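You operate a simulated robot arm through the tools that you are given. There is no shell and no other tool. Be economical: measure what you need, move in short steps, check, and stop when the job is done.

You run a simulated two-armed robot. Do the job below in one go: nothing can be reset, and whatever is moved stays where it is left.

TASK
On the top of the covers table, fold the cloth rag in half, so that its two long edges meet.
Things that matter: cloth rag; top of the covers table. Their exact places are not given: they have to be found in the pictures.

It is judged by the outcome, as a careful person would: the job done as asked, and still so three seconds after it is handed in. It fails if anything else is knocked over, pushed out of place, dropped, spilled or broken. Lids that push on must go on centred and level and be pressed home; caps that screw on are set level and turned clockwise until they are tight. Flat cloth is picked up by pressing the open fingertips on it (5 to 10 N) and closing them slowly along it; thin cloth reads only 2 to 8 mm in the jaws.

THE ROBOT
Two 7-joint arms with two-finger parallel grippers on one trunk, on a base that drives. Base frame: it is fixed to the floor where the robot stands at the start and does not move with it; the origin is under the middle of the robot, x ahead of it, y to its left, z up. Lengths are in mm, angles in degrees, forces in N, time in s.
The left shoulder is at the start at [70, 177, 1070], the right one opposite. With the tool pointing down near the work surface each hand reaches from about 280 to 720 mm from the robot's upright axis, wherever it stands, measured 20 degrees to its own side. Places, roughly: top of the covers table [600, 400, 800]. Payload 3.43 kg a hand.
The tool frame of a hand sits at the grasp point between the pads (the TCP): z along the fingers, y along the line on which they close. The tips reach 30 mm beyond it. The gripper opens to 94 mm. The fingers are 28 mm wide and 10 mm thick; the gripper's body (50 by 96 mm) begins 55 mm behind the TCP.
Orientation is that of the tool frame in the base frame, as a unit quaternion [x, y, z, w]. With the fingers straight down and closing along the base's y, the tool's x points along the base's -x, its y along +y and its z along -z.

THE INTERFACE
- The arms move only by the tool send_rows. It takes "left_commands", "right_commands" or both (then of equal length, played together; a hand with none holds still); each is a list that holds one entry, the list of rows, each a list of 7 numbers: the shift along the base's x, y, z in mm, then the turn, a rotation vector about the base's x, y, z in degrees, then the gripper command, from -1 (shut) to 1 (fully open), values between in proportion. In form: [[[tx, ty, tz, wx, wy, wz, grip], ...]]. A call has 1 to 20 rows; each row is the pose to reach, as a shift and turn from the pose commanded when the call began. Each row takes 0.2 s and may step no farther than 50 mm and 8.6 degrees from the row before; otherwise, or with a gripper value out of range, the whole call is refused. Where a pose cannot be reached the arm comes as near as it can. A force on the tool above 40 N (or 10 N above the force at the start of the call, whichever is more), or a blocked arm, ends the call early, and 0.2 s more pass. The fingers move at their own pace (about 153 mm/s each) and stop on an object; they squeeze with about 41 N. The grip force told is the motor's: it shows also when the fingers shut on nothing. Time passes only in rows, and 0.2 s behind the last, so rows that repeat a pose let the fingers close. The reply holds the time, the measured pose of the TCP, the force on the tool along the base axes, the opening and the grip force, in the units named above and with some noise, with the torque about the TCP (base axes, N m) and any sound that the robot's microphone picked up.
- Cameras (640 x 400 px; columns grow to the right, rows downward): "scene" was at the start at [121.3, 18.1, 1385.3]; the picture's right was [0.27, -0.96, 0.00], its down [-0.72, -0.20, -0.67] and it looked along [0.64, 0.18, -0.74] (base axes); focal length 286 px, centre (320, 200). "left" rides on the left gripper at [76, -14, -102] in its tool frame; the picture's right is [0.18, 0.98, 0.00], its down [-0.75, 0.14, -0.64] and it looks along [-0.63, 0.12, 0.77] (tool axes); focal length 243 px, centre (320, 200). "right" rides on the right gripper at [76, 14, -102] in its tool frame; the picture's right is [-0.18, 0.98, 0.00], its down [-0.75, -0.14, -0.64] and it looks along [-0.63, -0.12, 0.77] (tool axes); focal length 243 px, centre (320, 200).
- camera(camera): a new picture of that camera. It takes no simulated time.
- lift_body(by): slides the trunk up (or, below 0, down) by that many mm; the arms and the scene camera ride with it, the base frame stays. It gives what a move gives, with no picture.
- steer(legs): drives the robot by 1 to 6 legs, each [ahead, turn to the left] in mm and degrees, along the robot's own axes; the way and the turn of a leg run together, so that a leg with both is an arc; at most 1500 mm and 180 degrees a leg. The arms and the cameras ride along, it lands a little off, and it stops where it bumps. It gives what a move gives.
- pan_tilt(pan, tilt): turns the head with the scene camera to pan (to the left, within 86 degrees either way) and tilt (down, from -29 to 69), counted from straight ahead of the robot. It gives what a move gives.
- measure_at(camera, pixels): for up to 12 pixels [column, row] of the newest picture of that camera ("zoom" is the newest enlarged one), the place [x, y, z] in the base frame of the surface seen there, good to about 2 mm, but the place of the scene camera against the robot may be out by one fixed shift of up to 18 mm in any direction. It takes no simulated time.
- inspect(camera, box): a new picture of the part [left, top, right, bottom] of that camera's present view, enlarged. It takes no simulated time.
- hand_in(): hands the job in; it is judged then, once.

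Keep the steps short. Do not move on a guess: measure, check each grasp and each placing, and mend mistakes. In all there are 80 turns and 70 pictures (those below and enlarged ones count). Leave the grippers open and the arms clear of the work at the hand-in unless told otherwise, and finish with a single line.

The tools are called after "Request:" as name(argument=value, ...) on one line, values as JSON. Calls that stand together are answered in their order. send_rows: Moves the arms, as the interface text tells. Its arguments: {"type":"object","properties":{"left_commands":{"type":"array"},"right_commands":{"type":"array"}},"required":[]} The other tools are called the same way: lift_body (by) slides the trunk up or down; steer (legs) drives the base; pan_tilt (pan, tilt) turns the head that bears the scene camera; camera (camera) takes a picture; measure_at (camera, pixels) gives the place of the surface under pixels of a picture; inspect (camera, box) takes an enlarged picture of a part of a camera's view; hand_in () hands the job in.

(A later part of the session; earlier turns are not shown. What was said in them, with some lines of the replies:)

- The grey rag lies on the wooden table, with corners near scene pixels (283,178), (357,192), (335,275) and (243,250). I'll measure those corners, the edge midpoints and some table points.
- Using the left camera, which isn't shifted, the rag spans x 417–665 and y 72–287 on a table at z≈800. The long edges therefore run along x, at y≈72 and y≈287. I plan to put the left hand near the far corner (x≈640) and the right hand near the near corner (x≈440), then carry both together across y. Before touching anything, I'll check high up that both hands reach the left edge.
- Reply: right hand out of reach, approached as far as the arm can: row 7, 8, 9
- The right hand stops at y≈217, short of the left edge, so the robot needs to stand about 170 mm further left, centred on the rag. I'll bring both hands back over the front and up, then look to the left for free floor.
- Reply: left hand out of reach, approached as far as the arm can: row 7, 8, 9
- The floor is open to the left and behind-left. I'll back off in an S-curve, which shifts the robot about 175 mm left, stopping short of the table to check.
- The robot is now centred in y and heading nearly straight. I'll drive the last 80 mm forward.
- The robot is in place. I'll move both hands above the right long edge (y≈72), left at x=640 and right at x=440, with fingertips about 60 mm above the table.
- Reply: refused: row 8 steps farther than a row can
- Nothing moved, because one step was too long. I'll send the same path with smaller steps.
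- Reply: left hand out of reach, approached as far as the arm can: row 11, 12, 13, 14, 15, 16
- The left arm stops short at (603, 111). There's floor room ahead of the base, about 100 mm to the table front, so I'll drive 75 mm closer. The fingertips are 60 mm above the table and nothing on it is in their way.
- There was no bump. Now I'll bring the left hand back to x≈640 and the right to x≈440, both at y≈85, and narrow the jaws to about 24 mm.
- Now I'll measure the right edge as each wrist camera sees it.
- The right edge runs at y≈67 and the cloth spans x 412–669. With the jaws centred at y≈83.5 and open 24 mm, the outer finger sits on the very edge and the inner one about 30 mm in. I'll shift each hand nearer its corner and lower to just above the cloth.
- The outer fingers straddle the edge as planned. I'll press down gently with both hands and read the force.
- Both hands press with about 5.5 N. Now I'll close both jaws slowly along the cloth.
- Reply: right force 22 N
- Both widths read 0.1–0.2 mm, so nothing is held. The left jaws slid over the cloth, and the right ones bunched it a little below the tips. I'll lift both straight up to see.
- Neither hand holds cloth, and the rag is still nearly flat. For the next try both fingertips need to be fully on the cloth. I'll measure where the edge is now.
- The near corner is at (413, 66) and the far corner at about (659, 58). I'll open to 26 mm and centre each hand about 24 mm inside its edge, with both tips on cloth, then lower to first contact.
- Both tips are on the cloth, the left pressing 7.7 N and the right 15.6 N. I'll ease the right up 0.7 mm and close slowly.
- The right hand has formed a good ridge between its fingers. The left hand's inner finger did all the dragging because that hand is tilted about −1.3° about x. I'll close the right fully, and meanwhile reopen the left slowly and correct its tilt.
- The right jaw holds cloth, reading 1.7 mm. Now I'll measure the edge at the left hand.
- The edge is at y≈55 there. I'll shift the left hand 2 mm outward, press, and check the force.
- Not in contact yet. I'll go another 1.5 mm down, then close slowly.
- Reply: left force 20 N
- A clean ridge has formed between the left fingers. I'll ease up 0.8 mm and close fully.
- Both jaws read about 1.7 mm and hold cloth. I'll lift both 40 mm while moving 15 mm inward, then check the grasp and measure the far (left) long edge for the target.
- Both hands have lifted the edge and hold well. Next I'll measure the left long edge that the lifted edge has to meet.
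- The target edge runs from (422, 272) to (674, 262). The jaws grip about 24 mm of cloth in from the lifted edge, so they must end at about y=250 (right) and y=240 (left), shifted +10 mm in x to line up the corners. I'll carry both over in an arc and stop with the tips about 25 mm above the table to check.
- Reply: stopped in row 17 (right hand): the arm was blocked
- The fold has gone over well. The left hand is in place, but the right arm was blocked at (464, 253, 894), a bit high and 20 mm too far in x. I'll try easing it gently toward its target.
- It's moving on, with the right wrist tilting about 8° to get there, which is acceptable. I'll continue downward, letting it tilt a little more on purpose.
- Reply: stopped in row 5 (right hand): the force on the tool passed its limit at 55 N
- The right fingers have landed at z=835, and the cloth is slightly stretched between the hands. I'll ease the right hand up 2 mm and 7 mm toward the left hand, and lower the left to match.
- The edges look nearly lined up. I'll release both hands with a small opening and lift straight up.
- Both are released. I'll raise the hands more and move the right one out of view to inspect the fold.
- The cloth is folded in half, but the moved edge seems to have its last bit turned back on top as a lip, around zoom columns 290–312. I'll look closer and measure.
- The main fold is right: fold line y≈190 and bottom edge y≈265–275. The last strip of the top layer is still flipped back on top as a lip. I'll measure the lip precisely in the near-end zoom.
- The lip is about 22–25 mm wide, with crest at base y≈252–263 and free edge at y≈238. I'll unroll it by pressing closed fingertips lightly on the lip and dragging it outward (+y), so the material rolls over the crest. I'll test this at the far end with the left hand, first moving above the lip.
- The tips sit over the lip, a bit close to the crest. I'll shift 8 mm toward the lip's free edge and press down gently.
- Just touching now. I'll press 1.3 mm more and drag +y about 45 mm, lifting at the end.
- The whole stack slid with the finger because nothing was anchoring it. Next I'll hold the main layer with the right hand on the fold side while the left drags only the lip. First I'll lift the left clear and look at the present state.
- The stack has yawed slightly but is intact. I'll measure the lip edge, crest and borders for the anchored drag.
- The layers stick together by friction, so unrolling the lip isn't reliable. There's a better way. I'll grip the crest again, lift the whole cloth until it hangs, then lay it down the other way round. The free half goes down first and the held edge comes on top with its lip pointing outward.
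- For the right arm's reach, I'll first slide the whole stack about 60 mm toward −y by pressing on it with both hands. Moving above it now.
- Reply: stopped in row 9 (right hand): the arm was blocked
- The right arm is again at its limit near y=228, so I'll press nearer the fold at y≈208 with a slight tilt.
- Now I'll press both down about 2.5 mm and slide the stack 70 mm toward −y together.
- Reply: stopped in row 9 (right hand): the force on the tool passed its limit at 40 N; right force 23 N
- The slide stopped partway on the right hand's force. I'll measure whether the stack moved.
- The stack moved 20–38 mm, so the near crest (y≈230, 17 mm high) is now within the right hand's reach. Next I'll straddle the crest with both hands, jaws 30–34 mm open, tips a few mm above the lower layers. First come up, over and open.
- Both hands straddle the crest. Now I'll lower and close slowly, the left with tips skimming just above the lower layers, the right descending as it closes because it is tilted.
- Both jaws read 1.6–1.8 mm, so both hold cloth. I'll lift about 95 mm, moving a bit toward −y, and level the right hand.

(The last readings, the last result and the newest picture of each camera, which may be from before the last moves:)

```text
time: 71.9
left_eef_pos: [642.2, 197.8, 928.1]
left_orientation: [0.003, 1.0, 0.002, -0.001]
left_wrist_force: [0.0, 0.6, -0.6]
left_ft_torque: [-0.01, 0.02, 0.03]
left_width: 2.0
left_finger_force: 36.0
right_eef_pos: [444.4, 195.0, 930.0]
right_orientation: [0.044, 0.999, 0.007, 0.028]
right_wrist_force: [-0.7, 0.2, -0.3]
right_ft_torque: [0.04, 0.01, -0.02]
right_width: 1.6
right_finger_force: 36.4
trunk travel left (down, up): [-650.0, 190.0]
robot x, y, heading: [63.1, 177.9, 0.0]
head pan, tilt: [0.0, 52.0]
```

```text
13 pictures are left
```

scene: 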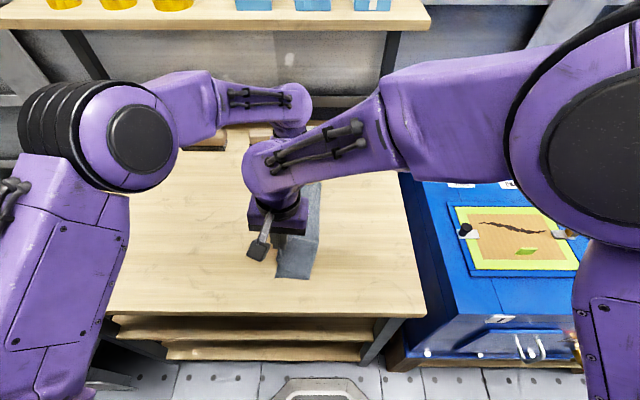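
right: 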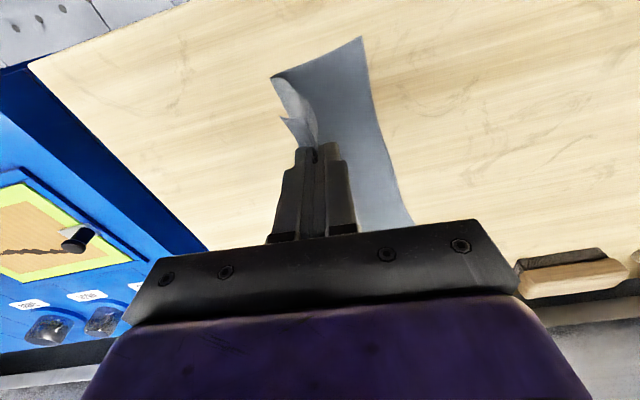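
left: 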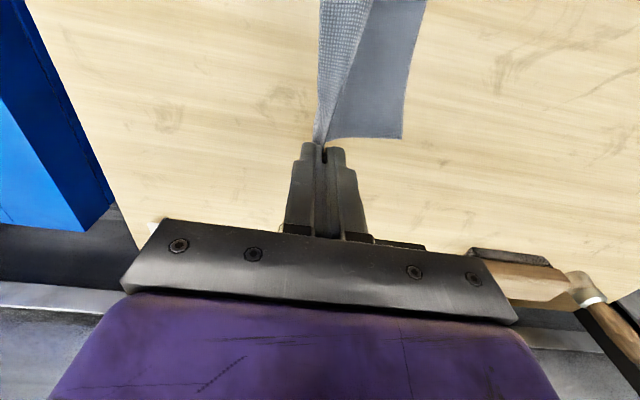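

Both hands hold only the top layer, with the lip hanging outward (−y). Next I'll raise the trunk 95 mm so the whole cloth comes nearly clear of the table.

Request:
lift_body(by=95)

Request:
send_rows(left_commands=[[[0, -4, 8, 0, 0, 0, -1], [0, -10, 16, 0, 0, 0, -1], [0, -18, 22, 0, 0, 0, -1], [0, -26, 25, 0, 0, 0, -1], [0, -34, 25, 0, 0, 0, -1], [0, -42, 25, 0, 0, 0, -1], [0, -50, 25, 0, 0, 0, -1], [0, -58, 25, 0, 0, 0, -1], [0, -66, 25, 0, 0, 0, -1], [0, -72, 25, 0, 0, 0, -1], [0, -76, 25, 0, 0, 0, -1], [0, -76, 25, 0, 0, 0, -1], [0, -76, 25, 0, 0, 0, -1], [0, -76, 25, 0, 0, 0, -1]]], right_commands=[[[0, -4, 8, 0, 0, 0, -1], [0, -10, 16, 0, 0, 0, -1], [0, -18, 22, 0, 0, 0, -1], [0, -26, 25, 0, 0, 0, -1], [0, -34, 25, 0, 0, 0, -1], [0, -42, 25, 0, 0, 0, -1], [0, -50, 25, 0, 0, 0, -1], [0, -58, 25, 0, 0, 0, -1], [0, -66, 25, 0, 0, 0, -1], [0, -72, 25, 0, 0, 0, -1], [0, -74, 25, 0, 0, 0, -1], [0, -74, 25, 0, 0, 0, -1], [0, -74, 25, 0, 0, 0, -1], [0, -74, 25, 0, 0, 0, -1]]])

Request:
camera(camera="scene")

Request:
camera(camera="left")

```text
time: 73.2
left_eef_pos: [640.9, 195.8, 1020.1]
left_orientation: [0.004, 1.0, 0.001, -0.001]
left_wrist_force: [-0.1, 0.3, -0.1]
left_ft_torque: [-0.02, -0.02, 0.01]
left_width: 1.8
left_finger_force: 36.7
right_eef_pos: [442.5, 195.1, 1024.9]
right_orientation: [0.044, 0.999, 0.009, 0.027]
right_wrist_force: [-0.2, 0.3, -0.5]
right_ft_torque: [0.03, 0.01, -0.01]
right_width: 1.9
right_finger_force: 36.6
trunk travel left (down, up): [-745.0, 95.0]
robot x, y, heading: [61.1, 175.6, -0.1]
head pan, tilt: [0.0, 52.0]
```

```text
time: 76.2
left_eef_pos: [644.0, 127.6, 1048.5]
left_orientation: [-0.004, 1.0, -0.003, -0.001]
left_wrist_force: [0.2, 0.8, -0.1]
left_ft_torque: [0.02, 0.01, -0.01]
left_width: 1.9
left_finger_force: 36.5
right_eef_pos: [443.3, 121.1, 1049.9]
right_orientation: [0.044, 0.999, 0.009, 0.028]
right_wrist_force: [0.1, 0.2, -0.5]
right_ft_torque: [0.01, -0.01, 0.01]
right_width: 1.9
right_finger_force: 36.5
trunk travel left (down, up): [-745.0, 95.0]
robot x, y, heading: [60.0, 180.9, 0.4]
head pan, tilt: [0.0, 52.0]
```

```text
12 pictures are left
```

scene: 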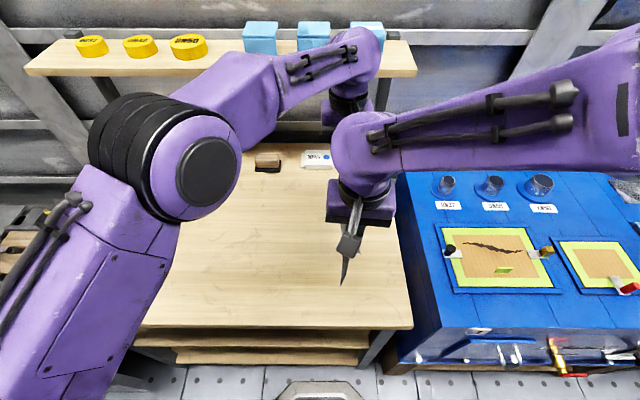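

```text
11 pictures are left
```

left: 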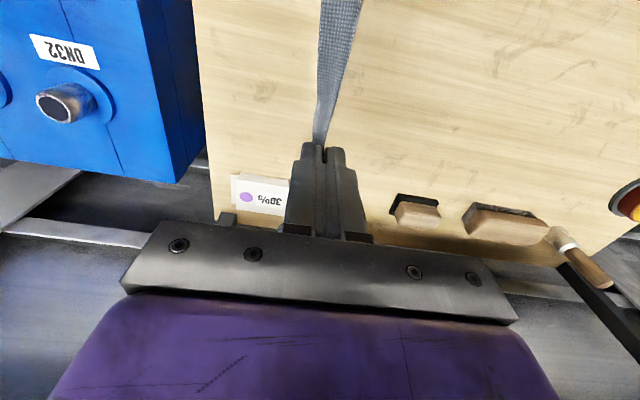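

The whole cloth now hangs from both hands, its bottom about 20 mm above the table. I'll lower it to touch, then lay the lower half toward +y with a diagonal path, tilting the right hand gradually to stay within reach.

Request:
send_rows(left_commands=[[[0, -1, -8, 0, 0, 0, -1], [0, -2, -16, 0, 0, 0, -1], [0, -3, -22, 0, 0, 0, -1], [0, -1, -28, 0, 0, 0, -1], [0, 5, -35, 0, 0, 0, -1], [0, 12, -43, 0, 0, 0, -1], [0, 20, -51, 0, 0, 0, -1], [0, 28, -59, 0, 0, 0, -1], [0, 36, -67, 0, 0, 0, -1], [0, 44, -75, 0, 0, 0, -1], [0, 52, -83, 0, 0, 0, -1], [0, 60, -91, 0, 0, 0, -1], [0, 68, -99, 0, 0, 0, -1], [0, 76, -107, 0, 0, 0, -1], [0, 84, -115, 0, 0, 0, -1], [0, 92, -123, 0, 0, 0, -1], [0, 96, -128, 0, 0, 0, -1], [0, 96, -128, 0, 0, 0, -1]]], right_commands=[[[0, 0, -8, 0, 0, 0, -1], [0, 0, -16, 0, 0, 0, -1], [0, 0, -22, 1, 0, 0, -1], [0, 2, -28, 2, 0, 0, -1], [0, 8, -35, 3, 0, 0, -1], [0, 16, -43, 4, 0, 0, -1], [0, 24, -51, 5, 0, 0, -1], [0, 32, -59, 6, 0, 0, -1], [0, 40, -67, 7, 0, 0, -1], [0, 48, -75, 8, 0, 0, -1], [0, 56, -83, 9, 0, 0, -1], [0, 64, -91, 10, 0, 0, -1], [0, 72, -99, 11, 0, 0, -1], [0, 80, -107, 12, 0, 0, -1], [0, 88, -115, 13, 0, 0, -1], [0, 96, -123, 14, 0, 0, -1], [0, 100, -128, 14, 0, 0, -1], [0, 100, -128, 14, 0, 0, -1]]])

Request:
camera(camera="right")

Request:
camera(camera="left")

```text
time: 80.0
left_eef_pos: [641.3, 217.9, 918.4]
left_orientation: [0.003, 1.0, 0.0, 0.0]
left_wrist_force: [-0.6, -0.3, 1.0]
left_ft_torque: [0.01, 0.01, -0.01]
left_width: 1.8
left_finger_force: 36.8
right_eef_pos: [445.2, 221.9, 922.2]
right_orientation: [0.047, 0.99, 0.131, 0.022]
right_wrist_force: [-0.1, 0.3, -0.4]
right_ft_torque: [0.01, 0.0, 0.01]
right_width: 1.9
right_finger_force: 36.6
trunk travel left (down, up): [-745.0, 95.0]
robot x, y, heading: [57.5, 178.0, 0.3]
head pan, tilt: [0.0, 52.0]
```

```text
10 pictures are left
```

right: 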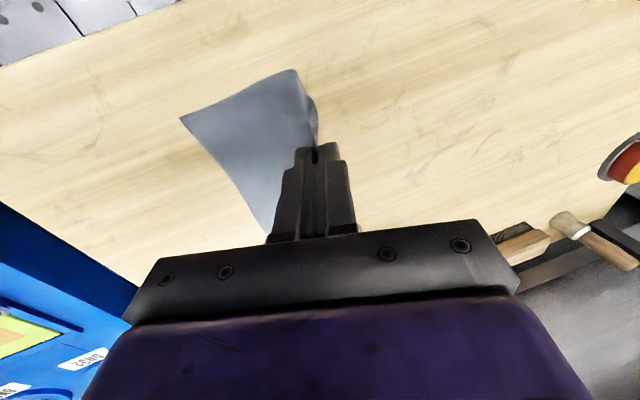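

```text
9 pictures are left
```

left: 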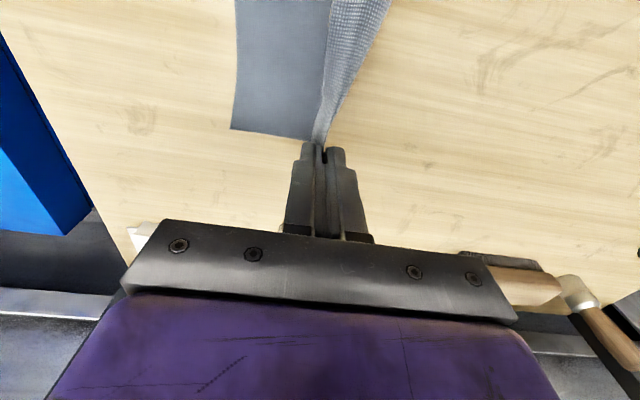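

The lower half now lies flat, pointing to −y, with the held edge above the fold. I'll measure where the bottom edge lies.

Request:
measure_at(camera="right", pixels=[[183, 119], [215, 160], [250, 205], [240, 92], [294, 72]])

Request:
measure_at(camera="left", pixels=[[234, 127], [236, 70], [238, 10], [290, 134], [375, 40]])

```text
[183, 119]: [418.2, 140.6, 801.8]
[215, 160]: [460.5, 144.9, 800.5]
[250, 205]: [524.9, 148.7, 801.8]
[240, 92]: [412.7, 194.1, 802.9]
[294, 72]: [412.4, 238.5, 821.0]
```

```text
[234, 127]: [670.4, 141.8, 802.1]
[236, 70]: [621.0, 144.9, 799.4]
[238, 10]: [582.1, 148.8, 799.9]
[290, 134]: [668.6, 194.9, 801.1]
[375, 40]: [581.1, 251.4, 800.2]
```

The bottom edge lies at y≈141 with corners at x=418 and 670. I'll carry the held edge back toward −y in an arc to jaw y≈165, which leaves the ~23 mm lip to reach the edge, and spread the hands in x to match the corners. I'll stop slightly high to check.

Request:
send_rows(left_commands=[[[1, -5, -3, 0, 0, 0, -1], [2, -10, -7, 0, 0, 0, -1], [3, -15, -12, 0, 0, 0, -1], [4, -20, -18, 0, 0, 0, -1], [5, -25, -25, 0, 0, 0, -1], [6, -30, -32, 0, 0, 0, -1], [7, -35, -40, 0, 0, 0, -1], [8, -40, -48, 0, 0, 0, -1], [9, -44, -56, 0, 0, 0, -1], [10, -48, -63, 0, 0, 0, -1], [10, -51, -70, 0, 0, 0, -1], [10, -52, -74, 0, 0, 0, -1], [10, -52, -74, 0, 0, 0, -1]]], right_commands=[[[-1, -5, -3, 0, 0, 0, -1], [-2, -10, -7, 0, 0, 0, -1], [-3, -16, -12, 0, 0, 0, -1], [-4, -22, -18, -1, 0, 0, -1], [-5, -28, -25, -2, 0, 0, -1], [-6, -34, -32, -3, 0, 0, -1], [-6, -40, -40, -4, 0, 0, -1], [-6, -45, -48, -5, 0, 0, -1], [-6, -50, -56, -6, 0, 0, -1], [-6, -54, -65, -7, 0, 0, -1], [-6, -57, -73, -7, 0, 0, -1], [-6, -58, -78, -7, 0, 0, -1], [-6, -58, -78, -7, 0, 0, -1]]])

Request:
camera(camera="right")

Request:
camera(camera="left")

```text
time: 82.8
left_eef_pos: [651.1, 166.2, 845.0]
left_orientation: [0.003, 1.0, 0.001, -0.001]
left_wrist_force: [-3.9, 0.8, 0.2]
left_ft_torque: [0.02, 0.14, 0.01]
left_width: 1.8
left_finger_force: 36.9
right_eef_pos: [443.9, 165.0, 851.9]
right_orientation: [0.063, 0.994, 0.088, 0.024]
right_wrist_force: [4.4, 0.0, -0.4]
right_ft_torque: [0.01, -0.13, -0.01]
right_width: 2.0
right_finger_force: 36.5
trunk travel left (down, up): [-745.0, 95.0]
robot x, y, heading: [61.4, 175.4, -0.1]
head pan, tilt: [0.0, 52.0]
```

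```text
8 pictures are left
```

right: 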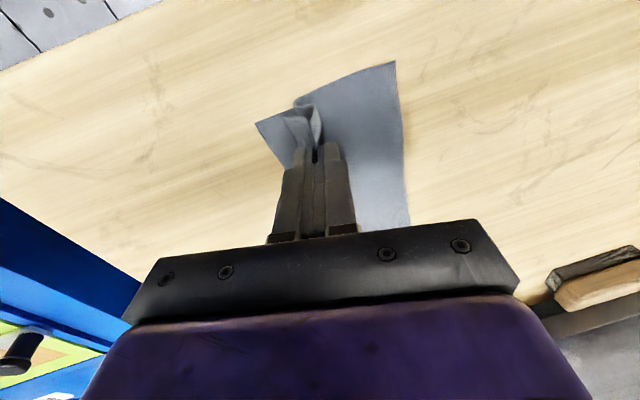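

```text
7 pictures are left
```

left: 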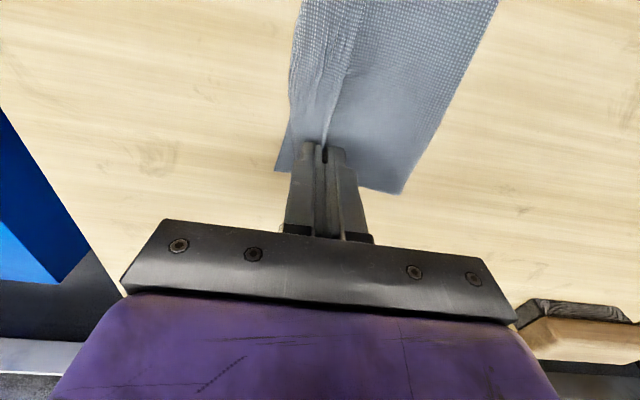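

The fold is going over correctly with the lip outward. The cloth is slightly taut between the hands (4 N). I'll measure the lip and lower edge positions.

Request:
measure_at(camera="right", pixels=[[258, 124], [275, 150], [284, 119], [300, 106], [395, 64], [405, 160], [408, 220]])

Request:
measure_at(camera="left", pixels=[[277, 170], [290, 110], [290, 85], [298, 20], [402, 192], [450, 110], [497, 5]])

```text
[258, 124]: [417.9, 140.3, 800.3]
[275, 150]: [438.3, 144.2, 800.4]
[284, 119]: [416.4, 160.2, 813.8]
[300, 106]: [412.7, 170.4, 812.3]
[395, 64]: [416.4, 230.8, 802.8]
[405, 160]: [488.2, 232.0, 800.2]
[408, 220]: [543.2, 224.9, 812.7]
```

```text
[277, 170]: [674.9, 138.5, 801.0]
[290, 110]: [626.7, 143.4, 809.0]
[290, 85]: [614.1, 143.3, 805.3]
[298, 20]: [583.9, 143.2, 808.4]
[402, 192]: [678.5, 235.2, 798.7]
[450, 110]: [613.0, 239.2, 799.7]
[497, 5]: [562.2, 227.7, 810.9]
```

The far lip edge is at y≈143 over the lower edge at y≈140, so they line up. I'll lower both, relax the tension slightly, open a little, and lift away straight up.

Request:
send_rows(left_commands=[[[-1, 0, -3, 0, 0, 0, -1], [-2, 0, -6, 0, 0, 0, -1], [-3, 0, -9, 0, 0, 0, -1], [-3, 0, -9, 0, 0, 0, -1], [-3, 0, -9, 0, 0, 0, -0.9], [-3, 0, -9, 0, 0, 0, -0.8], [-3, 0, -8, 0, 0, 0, -0.7], [-3, 0, -5, 0, 0, 0, -0.65], [-3, 0, 3, 0, 0, 0, -0.65], [-3, 0, 13, 0, 0, 0, -0.65], [-3, 0, 28, 0, 0, 0, -0.65], [-3, 0, 48, 0, 0, 0, -0.65], [-3, 0, 48, 0, 0, 0, -0.65]]], right_commands=[[[1, -1, -5, 0, 0, 0, -1], [2, -2, -10, 0, 0, 0, -1], [2, -2, -14, 0, 0, 0, -1], [2, -2, -14, 0, 0, 0, -1], [2, -2, -14, 0, 0, 0, -0.9], [2, -2, -14, 0, 0, 0, -0.8], [2, -2, -13, 0, 0, 0, -0.7], [2, -2, -10, 0, 0, 0, -0.65], [2, -3, -2, 0, 0, 0, -0.65], [2, -5, 8, 0, 0, 0, -0.65], [2, -8, 23, 0, 0, 0, -0.65], [2, -12, 43, 0, 0, 0, -0.65], [2, -12, 43, 0, 0, 0, -0.65]]])

Request:
send_rows(left_commands=[[[0, 20, 30, 0, 0, 0, -1], [0, 45, 50, 0, 0, 0, -1], [0, 80, 60, 0, 0, 0, -1], [0, 120, 60, 0, 0, 0, -1], [0, 160, 60, 0, 0, 0, -1], [0, 190, 60, 0, 0, 0, -1], [0, 190, 60, 0, 0, 0, -1]]], right_commands=[[[0, -20, 30, 0, 0, 0, -1], [0, -45, 50, -2, 0, 0, -1], [0, -80, 60, -4, 0, 0, -1], [0, -120, 60, -6, 0, 0, -1], [0, -160, 60, -8, 0, 0, -1], [0, -190, 60, -10, 0, 0, -1], [0, -190, 60, -10, 0, 0, -1]]])

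Request:
inspect(camera="scene", box=[260, 150, 390, 270])

```text
time: 85.6
left_eef_pos: [649.7, 166.8, 891.4]
left_orientation: [0.002, 1.0, 0.001, 0.0]
left_wrist_force: [0.1, 1.1, 0.5]
left_ft_torque: [0.01, -0.01, 0.04]
left_width: 16.6
left_finger_force: 0.0
right_eef_pos: [438.9, 151.7, 886.4]
right_orientation: [0.047, 0.996, 0.073, 0.025]
right_wrist_force: [0.2, 0.2, -0.7]
right_ft_torque: [0.02, 0.05, -0.02]
right_width: 16.4
right_finger_force: 0.0
trunk travel left (down, up): [-745.0, 95.0]
robot x, y, heading: [61.9, 178.0, -0.2]
head pan, tilt: [0.0, 52.0]
```

```text
time: 87.2
left_eef_pos: [647.9, 355.6, 951.1]
left_orientation: [0.003, 1.0, 0.0, 0.001]
left_wrist_force: [0.1, -0.3, -0.7]
left_ft_torque: [-0.01, 0.02, 0.04]
left_width: 0.0
left_finger_force: 33.4
right_eef_pos: [438.0, -37.5, 948.1]
right_orientation: [0.044, 0.998, -0.018, 0.029]
right_wrist_force: [-0.2, 1.1, 0.0]
right_ft_torque: [-0.03, 0.01, 0.02]
right_width: 0.0
right_finger_force: 33.1
trunk travel left (down, up): [-745.0, 95.0]
robot x, y, heading: [59.3, 175.9, 0.2]
head pan, tilt: [0.0, 52.0]
```

```text
3.33 times, centred on (325, 210) of scene
```

zoom: 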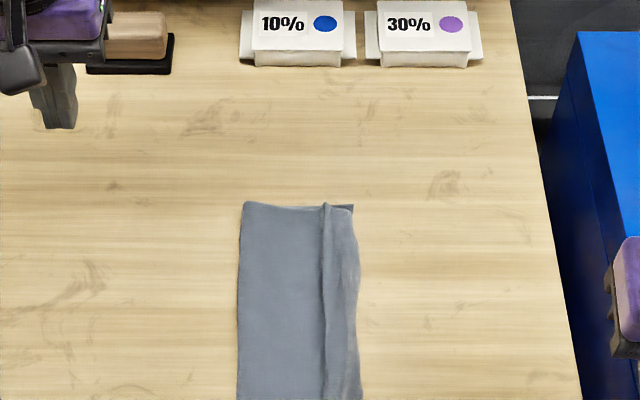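

The cloth is folded with the lip now outward, leaving only a small ridge along it. I'll look at the whole cloth more closely.

Request:
inspect(camera="scene", box=[290, 205, 390, 285])

Request:
measure_at(camera="zoom", pixels=[[100, 40], [400, 40]])

```text
5.00 times, centred on (340, 245) of scene
```

zoom: 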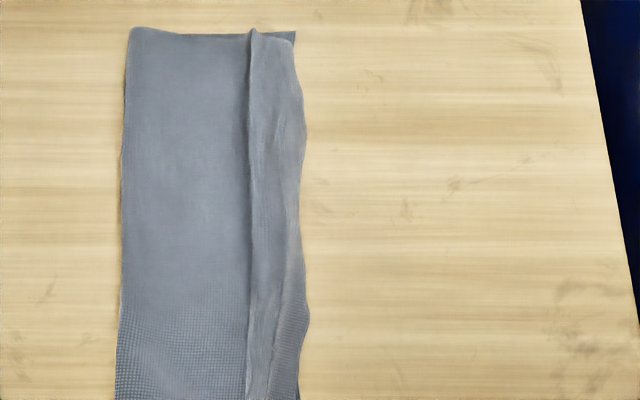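

```text
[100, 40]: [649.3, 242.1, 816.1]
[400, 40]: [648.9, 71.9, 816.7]
```

Request:
measure_at(camera="zoom", pixels=[[296, 34], [291, 44], [304, 105], [300, 210], [307, 315], [284, 315], [268, 385], [298, 390], [250, 315], [250, 150], [120, 315], [125, 150]])

Request:
inspect(camera="scene", box=[305, 255, 365, 300])

```text
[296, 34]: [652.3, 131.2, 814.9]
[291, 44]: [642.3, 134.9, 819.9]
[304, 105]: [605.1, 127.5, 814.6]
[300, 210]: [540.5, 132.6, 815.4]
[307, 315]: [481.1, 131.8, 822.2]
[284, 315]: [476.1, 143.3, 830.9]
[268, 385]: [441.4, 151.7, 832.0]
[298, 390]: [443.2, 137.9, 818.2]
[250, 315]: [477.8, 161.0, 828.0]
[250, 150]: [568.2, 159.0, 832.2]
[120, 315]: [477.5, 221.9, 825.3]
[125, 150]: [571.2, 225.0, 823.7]
```

```text
8.89 times, centred on (335, 278) of scene
```

zoom: 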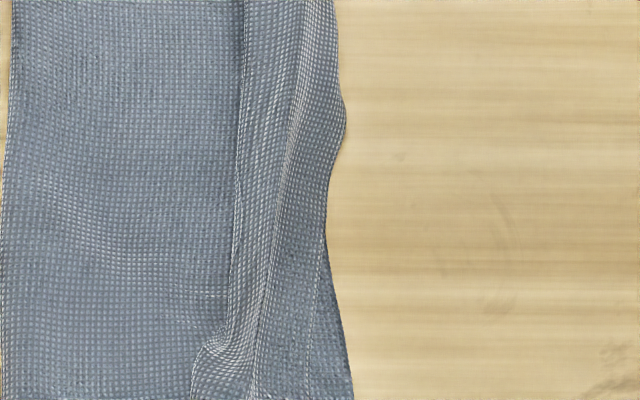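

The top edge lies on the bottom edge to within a few mm at the far end and middle, and about 8 mm inside at the near end. A 12–15 mm ridge remains where I gripped. I'll pat it down with vertical presses only, using the left closed fingertips, first at the far half.

Request:
send_rows(left_commands=[[[0, -45, 0, 0, 0, 0, -1], [0, -90, 0, 0, 0, 0, -1], [0, -135, -10, 0, 0, 0, -1], [0, -170, -30, 0, 0, 0, -1], [-5, -190, -60, 0, 0, 0, -1], [-5, -190, -90, 0, 0, 0, -1], [-5, -190, -106, 0, 0, 0, -1], [-5, -190, -114, 0, 0, 0, -1], [-5, -190, -118, 0, 0, 0, -1], [-5, -190, -118, 0, 0, 0, -1], [-5, -190, -90, 0, 0, 0, -1], [-45, -190, -85, 0, 0, 0, -1], [-45, -190, -106, 0, 0, 0, -1], [-45, -190, -114, 0, 0, 0, -1], [-45, -190, -118, 0, 0, 0, -1], [-45, -190, -118, 0, 0, 0, -1], [-45, -190, -90, 0, 0, 0, -1]]])

Request:
send_rows(left_commands=[[[-40, 0, 0, 0, 0, 0, -1], [-40, 0, -16, 0, 0, 0, -1], [-40, 0, -24, 0, 0, 0, -1], [-40, 0, -28, 0, 0, 0, -1], [-40, 0, -28, 0, 0, 0, -1], [-40, 0, 0, 0, 0, 0, -1], [-80, 0, 0, 0, 0, 0, -1], [-80, 0, -16, 0, 0, 0, -1], [-80, 0, -24, 0, 0, 0, -1], [-80, 0, -28, 0, 0, 0, -1], [-80, 0, -28, 0, 0, 0, -1], [-80, 0, 0, 0, 0, 0, -1], [-120, 0, 0, 0, 0, 0, -1], [-120, 0, -16, 0, 0, 0, -1], [-120, 0, -24, 0, 0, 0, -1], [-120, 0, -28, 0, 0, 0, -1], [-120, 0, -28, 0, 0, 0, -1], [-120, 0, 0, 0, 0, 0, -1]]])

Request:
camera(camera="left")

```text
time: 90.8
left_eef_pos: [603.0, 167.0, 864.1]
left_orientation: [0.004, 1.0, 0.0, 0.001]
left_wrist_force: [0.9, 0.4, -0.5]
left_ft_torque: [-0.04, -0.03, 0.01]
left_width: 0.2
left_finger_force: 33.1
right_eef_pos: [437.4, -36.7, 947.4]
right_orientation: [0.043, 0.998, -0.017, 0.029]
right_wrist_force: [-1.1, -0.1, -0.1]
right_ft_torque: [0.01, -0.03, -0.01]
right_width: 0.2
right_finger_force: 33.0
trunk travel left (down, up): [-745.0, 95.0]
robot x, y, heading: [60.6, 180.6, 0.0]
head pan, tilt: [0.0, 52.0]
```

```text
time: 94.6
left_eef_pos: [476.7, 171.7, 852.6]
left_orientation: [-0.011, 1.0, -0.004, -0.02]
left_wrist_force: [-0.2, -0.4, 0.8]
left_ft_torque: [0.03, 0.01, 0.0]
left_width: 0.2
left_finger_force: 33.3
right_eef_pos: [437.3, -34.9, 948.1]
right_orientation: [0.043, 0.999, -0.018, 0.029]
right_wrist_force: [-0.4, 0.3, -0.7]
right_ft_torque: [0.02, 0.0, 0.04]
right_width: 0.1
right_finger_force: 33.0
trunk travel left (down, up): [-745.0, 95.0]
robot x, y, heading: [56.1, 183.0, 0.4]
head pan, tilt: [0.0, 52.0]
```

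```text
3 pictures are left
```

left: 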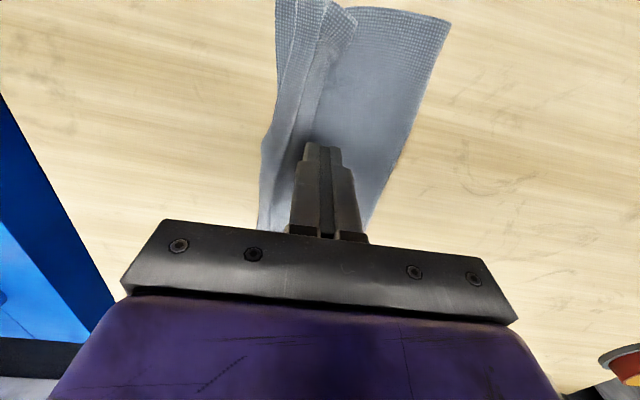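

The near end shows the ridge leaning toward +y as a pleat. I'll measure it there, along with the edges.

Request:
measure_at(camera="left", pixels=[[277, 5], [277, 60], [265, 145], [262, 200], [290, 5], [320, 10], [352, 22], [325, 60], [345, 8], [450, 22], [405, 150], [310, 110]])

```text
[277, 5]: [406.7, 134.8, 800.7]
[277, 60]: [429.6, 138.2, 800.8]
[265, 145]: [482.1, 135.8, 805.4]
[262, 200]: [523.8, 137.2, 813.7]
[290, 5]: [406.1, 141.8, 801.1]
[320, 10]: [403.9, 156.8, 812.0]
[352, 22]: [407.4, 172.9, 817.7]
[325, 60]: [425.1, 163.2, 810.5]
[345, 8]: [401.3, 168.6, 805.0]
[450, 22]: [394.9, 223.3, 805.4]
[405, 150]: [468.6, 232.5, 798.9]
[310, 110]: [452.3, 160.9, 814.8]
```

The edges lie together: bottom edge y≈135, top edge y≈138–142 along the length. Only the near-end ridge (x≈405–450, y≈165) still stands. I'll retract the left hand, then pat there with the right.

Request:
send_rows(left_commands=[[[0, 0, 20, 0, 0, 0, -1], [0, 20, 50, 0, 0, 0, -0.5], [0, 55, 80, 0, 0, 0, 0], [5, 95, 100, 0, 0, 0, 0.5], [10, 135, 110, 0, 0, 0, 1], [15, 175, 110, 0, 0, 0, 1], [20, 215, 110, 0, 0, 0, 1], [20, 235, 110, 0, 0, 0, 1], [20, 235, 110, 0, 0, 0, 1], [20, 235, 110, 0, 0, 0, 1], [20, 235, 110, 0, 0, 0, 1], [20, 235, 110, 0, 0, 0, 1], [20, 235, 110, 0, 0, 0, 1]]], right_commands=[[[0, 0, 0, 0, 0, 0, -1], [0, 0, 0, 0, 0, 0, -1], [-3, 30, 0, 0, 0, 0, -1], [-6, 70, 0, 0, 0, 0, -1], [-9, 110, 0, 0, 0, 0, -1], [-12, 150, -10, 0, 0, 0, -1], [-15, 190, -30, 0, 0, 0, -1], [-15, 203, -60, 0, 0, 0, -1], [-15, 203, -85, 0, 0, 0, -1], [-15, 203, -100, 0, 0, 0, -1], [-15, 203, -110, 0, 0, 0, -1], [-15, 203, -114, 0, 0, 0, -1], [-15, 203, -114, 0, 0, 0, -1]]])

```text
time: 97.4
left_eef_pos: [505.4, 400.6, 970.4]
left_orientation: [0.003, 1.0, 0.001, 0.0]
left_wrist_force: [0.0, 0.4, -0.2]
left_ft_torque: [-0.05, 0.0, 0.02]
left_width: 94.0
left_finger_force: 0.2
right_eef_pos: [433.8, 166.5, 842.0]
right_orientation: [0.067, 0.997, 0.004, 0.026]
right_wrist_force: [0.3, -0.4, -0.3]
right_ft_torque: [-0.03, 0.0, 0.01]
right_width: 0.1
right_finger_force: 33.0
trunk travel left (down, up): [-745.0, 95.0]
robot x, y, heading: [59.4, 177.9, 0.2]
head pan, tilt: [0.0, 52.0]
```

The right arm is at its reach limit 8 mm above contact, so I'll lower the trunk 8 mm to press gently.

Request:
lift_body(by=-8)

```text
time: 98.0
left_eef_pos: [506.4, 400.4, 963.5]
left_orientation: [0.005, 1.0, 0.001, 0.0]
left_wrist_force: [-0.2, -0.3, 0.0]
left_ft_torque: [-0.01, 0.0, -0.04]
left_width: 93.9
left_finger_force: 0.1
right_eef_pos: [433.5, 164.0, 833.3]
right_orientation: [0.067, 0.997, 0.003, 0.025]
right_wrist_force: [0.0, 0.7, -0.2]
right_ft_torque: [-0.02, 0.01, -0.01]
right_width: 0.1
right_finger_force: 32.6
trunk travel left (down, up): [-737.0, 103.0]
robot x, y, heading: [59.7, 176.6, 0.1]
head pan, tilt: [0.0, 52.0]
```

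The ridge is pressed to about table height with little force. I'll lift the right hand away, open it and look.

Request:
send_rows(right_commands=[[[0, 0, 15, 0, 0, 0, -1], [0, -5, 35, 0, 0, 0, -1], [0, -30, 65, 0, 0, 0, -0.5], [0, -70, 90, 0, 0, 0, 0], [0, -110, 100, 0, 0, 0, 0.5], [0, -150, 105, 0, 0, 0, 1], [0, -190, 105, 0, 0, 0, 1], [0, -205, 105, 0, 0, 0, 1], [0, -205, 105, 0, 0, 0, 1]]])

Request:
inspect(camera="scene", box=[285, 200, 385, 310])

```text
time: 100.0
left_eef_pos: [505.1, 401.0, 962.9]
left_orientation: [0.004, 1.0, 0.001, 0.0]
left_wrist_force: [-0.3, -0.1, 0.0]
left_ft_torque: [0.0, 0.0, -0.02]
left_width: 93.9
left_finger_force: 0.0
right_eef_pos: [424.8, -39.9, 929.3]
right_orientation: [0.044, 0.998, -0.018, 0.029]
right_wrist_force: [0.1, -0.9, -0.6]
right_ft_torque: [0.0, 0.01, -0.04]
right_width: 93.9
right_finger_force: 0.0
trunk travel left (down, up): [-737.0, 103.0]
robot x, y, heading: [60.0, 177.2, 0.2]
head pan, tilt: [0.0, 52.0]
```

```text
3.64 times, centred on (335, 255) of scene
```

zoom: 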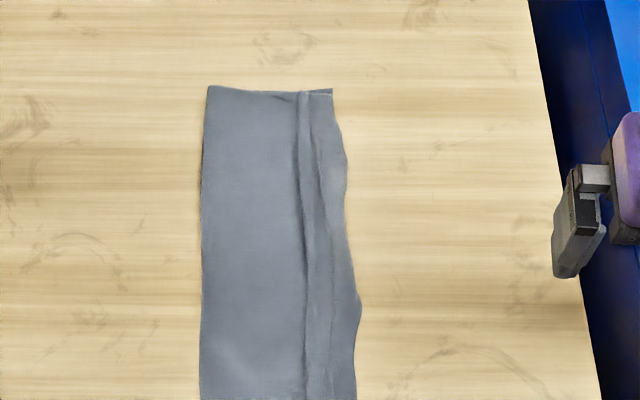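

Request:
measure_at(camera="zoom", pixels=[[331, 92], [346, 170], [343, 230], [359, 305], [353, 350], [355, 395], [330, 385], [310, 350], [308, 250], [303, 120], [202, 250], [320, 200]])

Request:
inspect(camera="scene", box=[335, 265, 390, 315])

```text
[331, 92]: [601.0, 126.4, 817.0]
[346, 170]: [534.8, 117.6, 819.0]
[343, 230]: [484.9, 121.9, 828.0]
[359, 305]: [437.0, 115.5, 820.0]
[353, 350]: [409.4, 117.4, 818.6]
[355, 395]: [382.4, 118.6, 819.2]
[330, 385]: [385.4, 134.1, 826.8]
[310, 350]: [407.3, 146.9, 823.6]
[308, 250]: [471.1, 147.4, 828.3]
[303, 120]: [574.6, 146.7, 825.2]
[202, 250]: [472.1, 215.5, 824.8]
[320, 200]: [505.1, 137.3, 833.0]
```

```text
8.00 times, centred on (362, 290) of scene
```

zoom: 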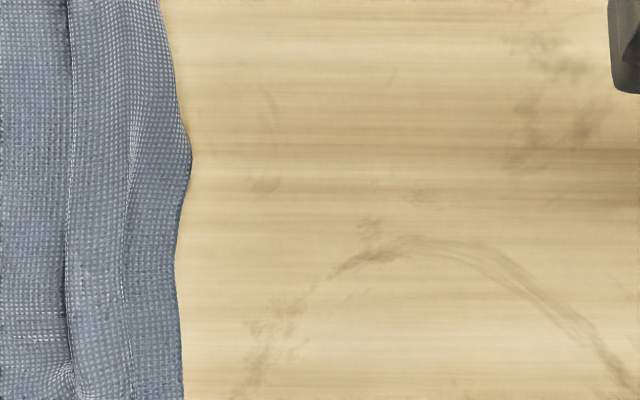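

The cloth seems to have shifted toward the table front during the patting. I'll take a full scene view to check its near end against the table edge.

Request:
camera(camera="scene")

```text
0 pictures are left
```

scene: 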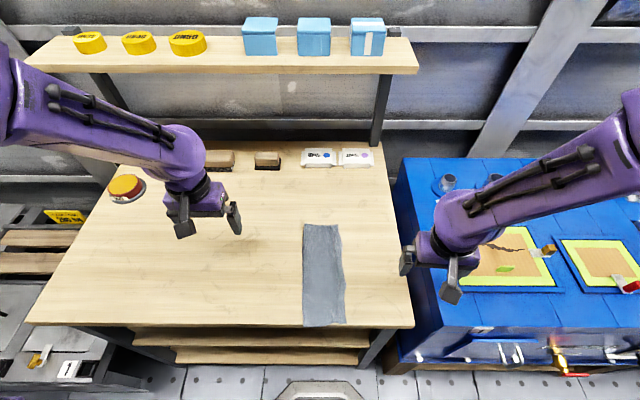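

Request:
measure_at(camera="scene", pixels=[[305, 322], [304, 326], [345, 320], [345, 323], [280, 326], [280, 329], [370, 325], [370, 328], [304, 228], [336, 227], [325, 325], [340, 250]])

```text
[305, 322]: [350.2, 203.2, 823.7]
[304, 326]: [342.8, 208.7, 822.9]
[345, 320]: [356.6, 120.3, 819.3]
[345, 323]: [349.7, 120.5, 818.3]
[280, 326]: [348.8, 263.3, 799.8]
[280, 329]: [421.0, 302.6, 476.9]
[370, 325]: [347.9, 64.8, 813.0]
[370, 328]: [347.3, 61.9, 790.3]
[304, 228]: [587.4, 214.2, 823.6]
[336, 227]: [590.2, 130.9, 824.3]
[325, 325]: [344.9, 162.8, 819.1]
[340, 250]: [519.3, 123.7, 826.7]
```

I have no pictures left, so I couldn't check another move and won't make one. The rag is folded along its length with its long edges together. Its near end is at the table's front edge, flush to within about 5 mm, and it is well supported. Both grippers are open and clear of the work, so I'm handing it in.

Request:
hand_in()

```text
The job is handed in.
```

The cloth rag is folded in half on the covers table with its long edges within about 8 mm where I could measure; a low ridge remains in the top layer, and patting it down slid the rag so its near end is about flush with the table's front edge.
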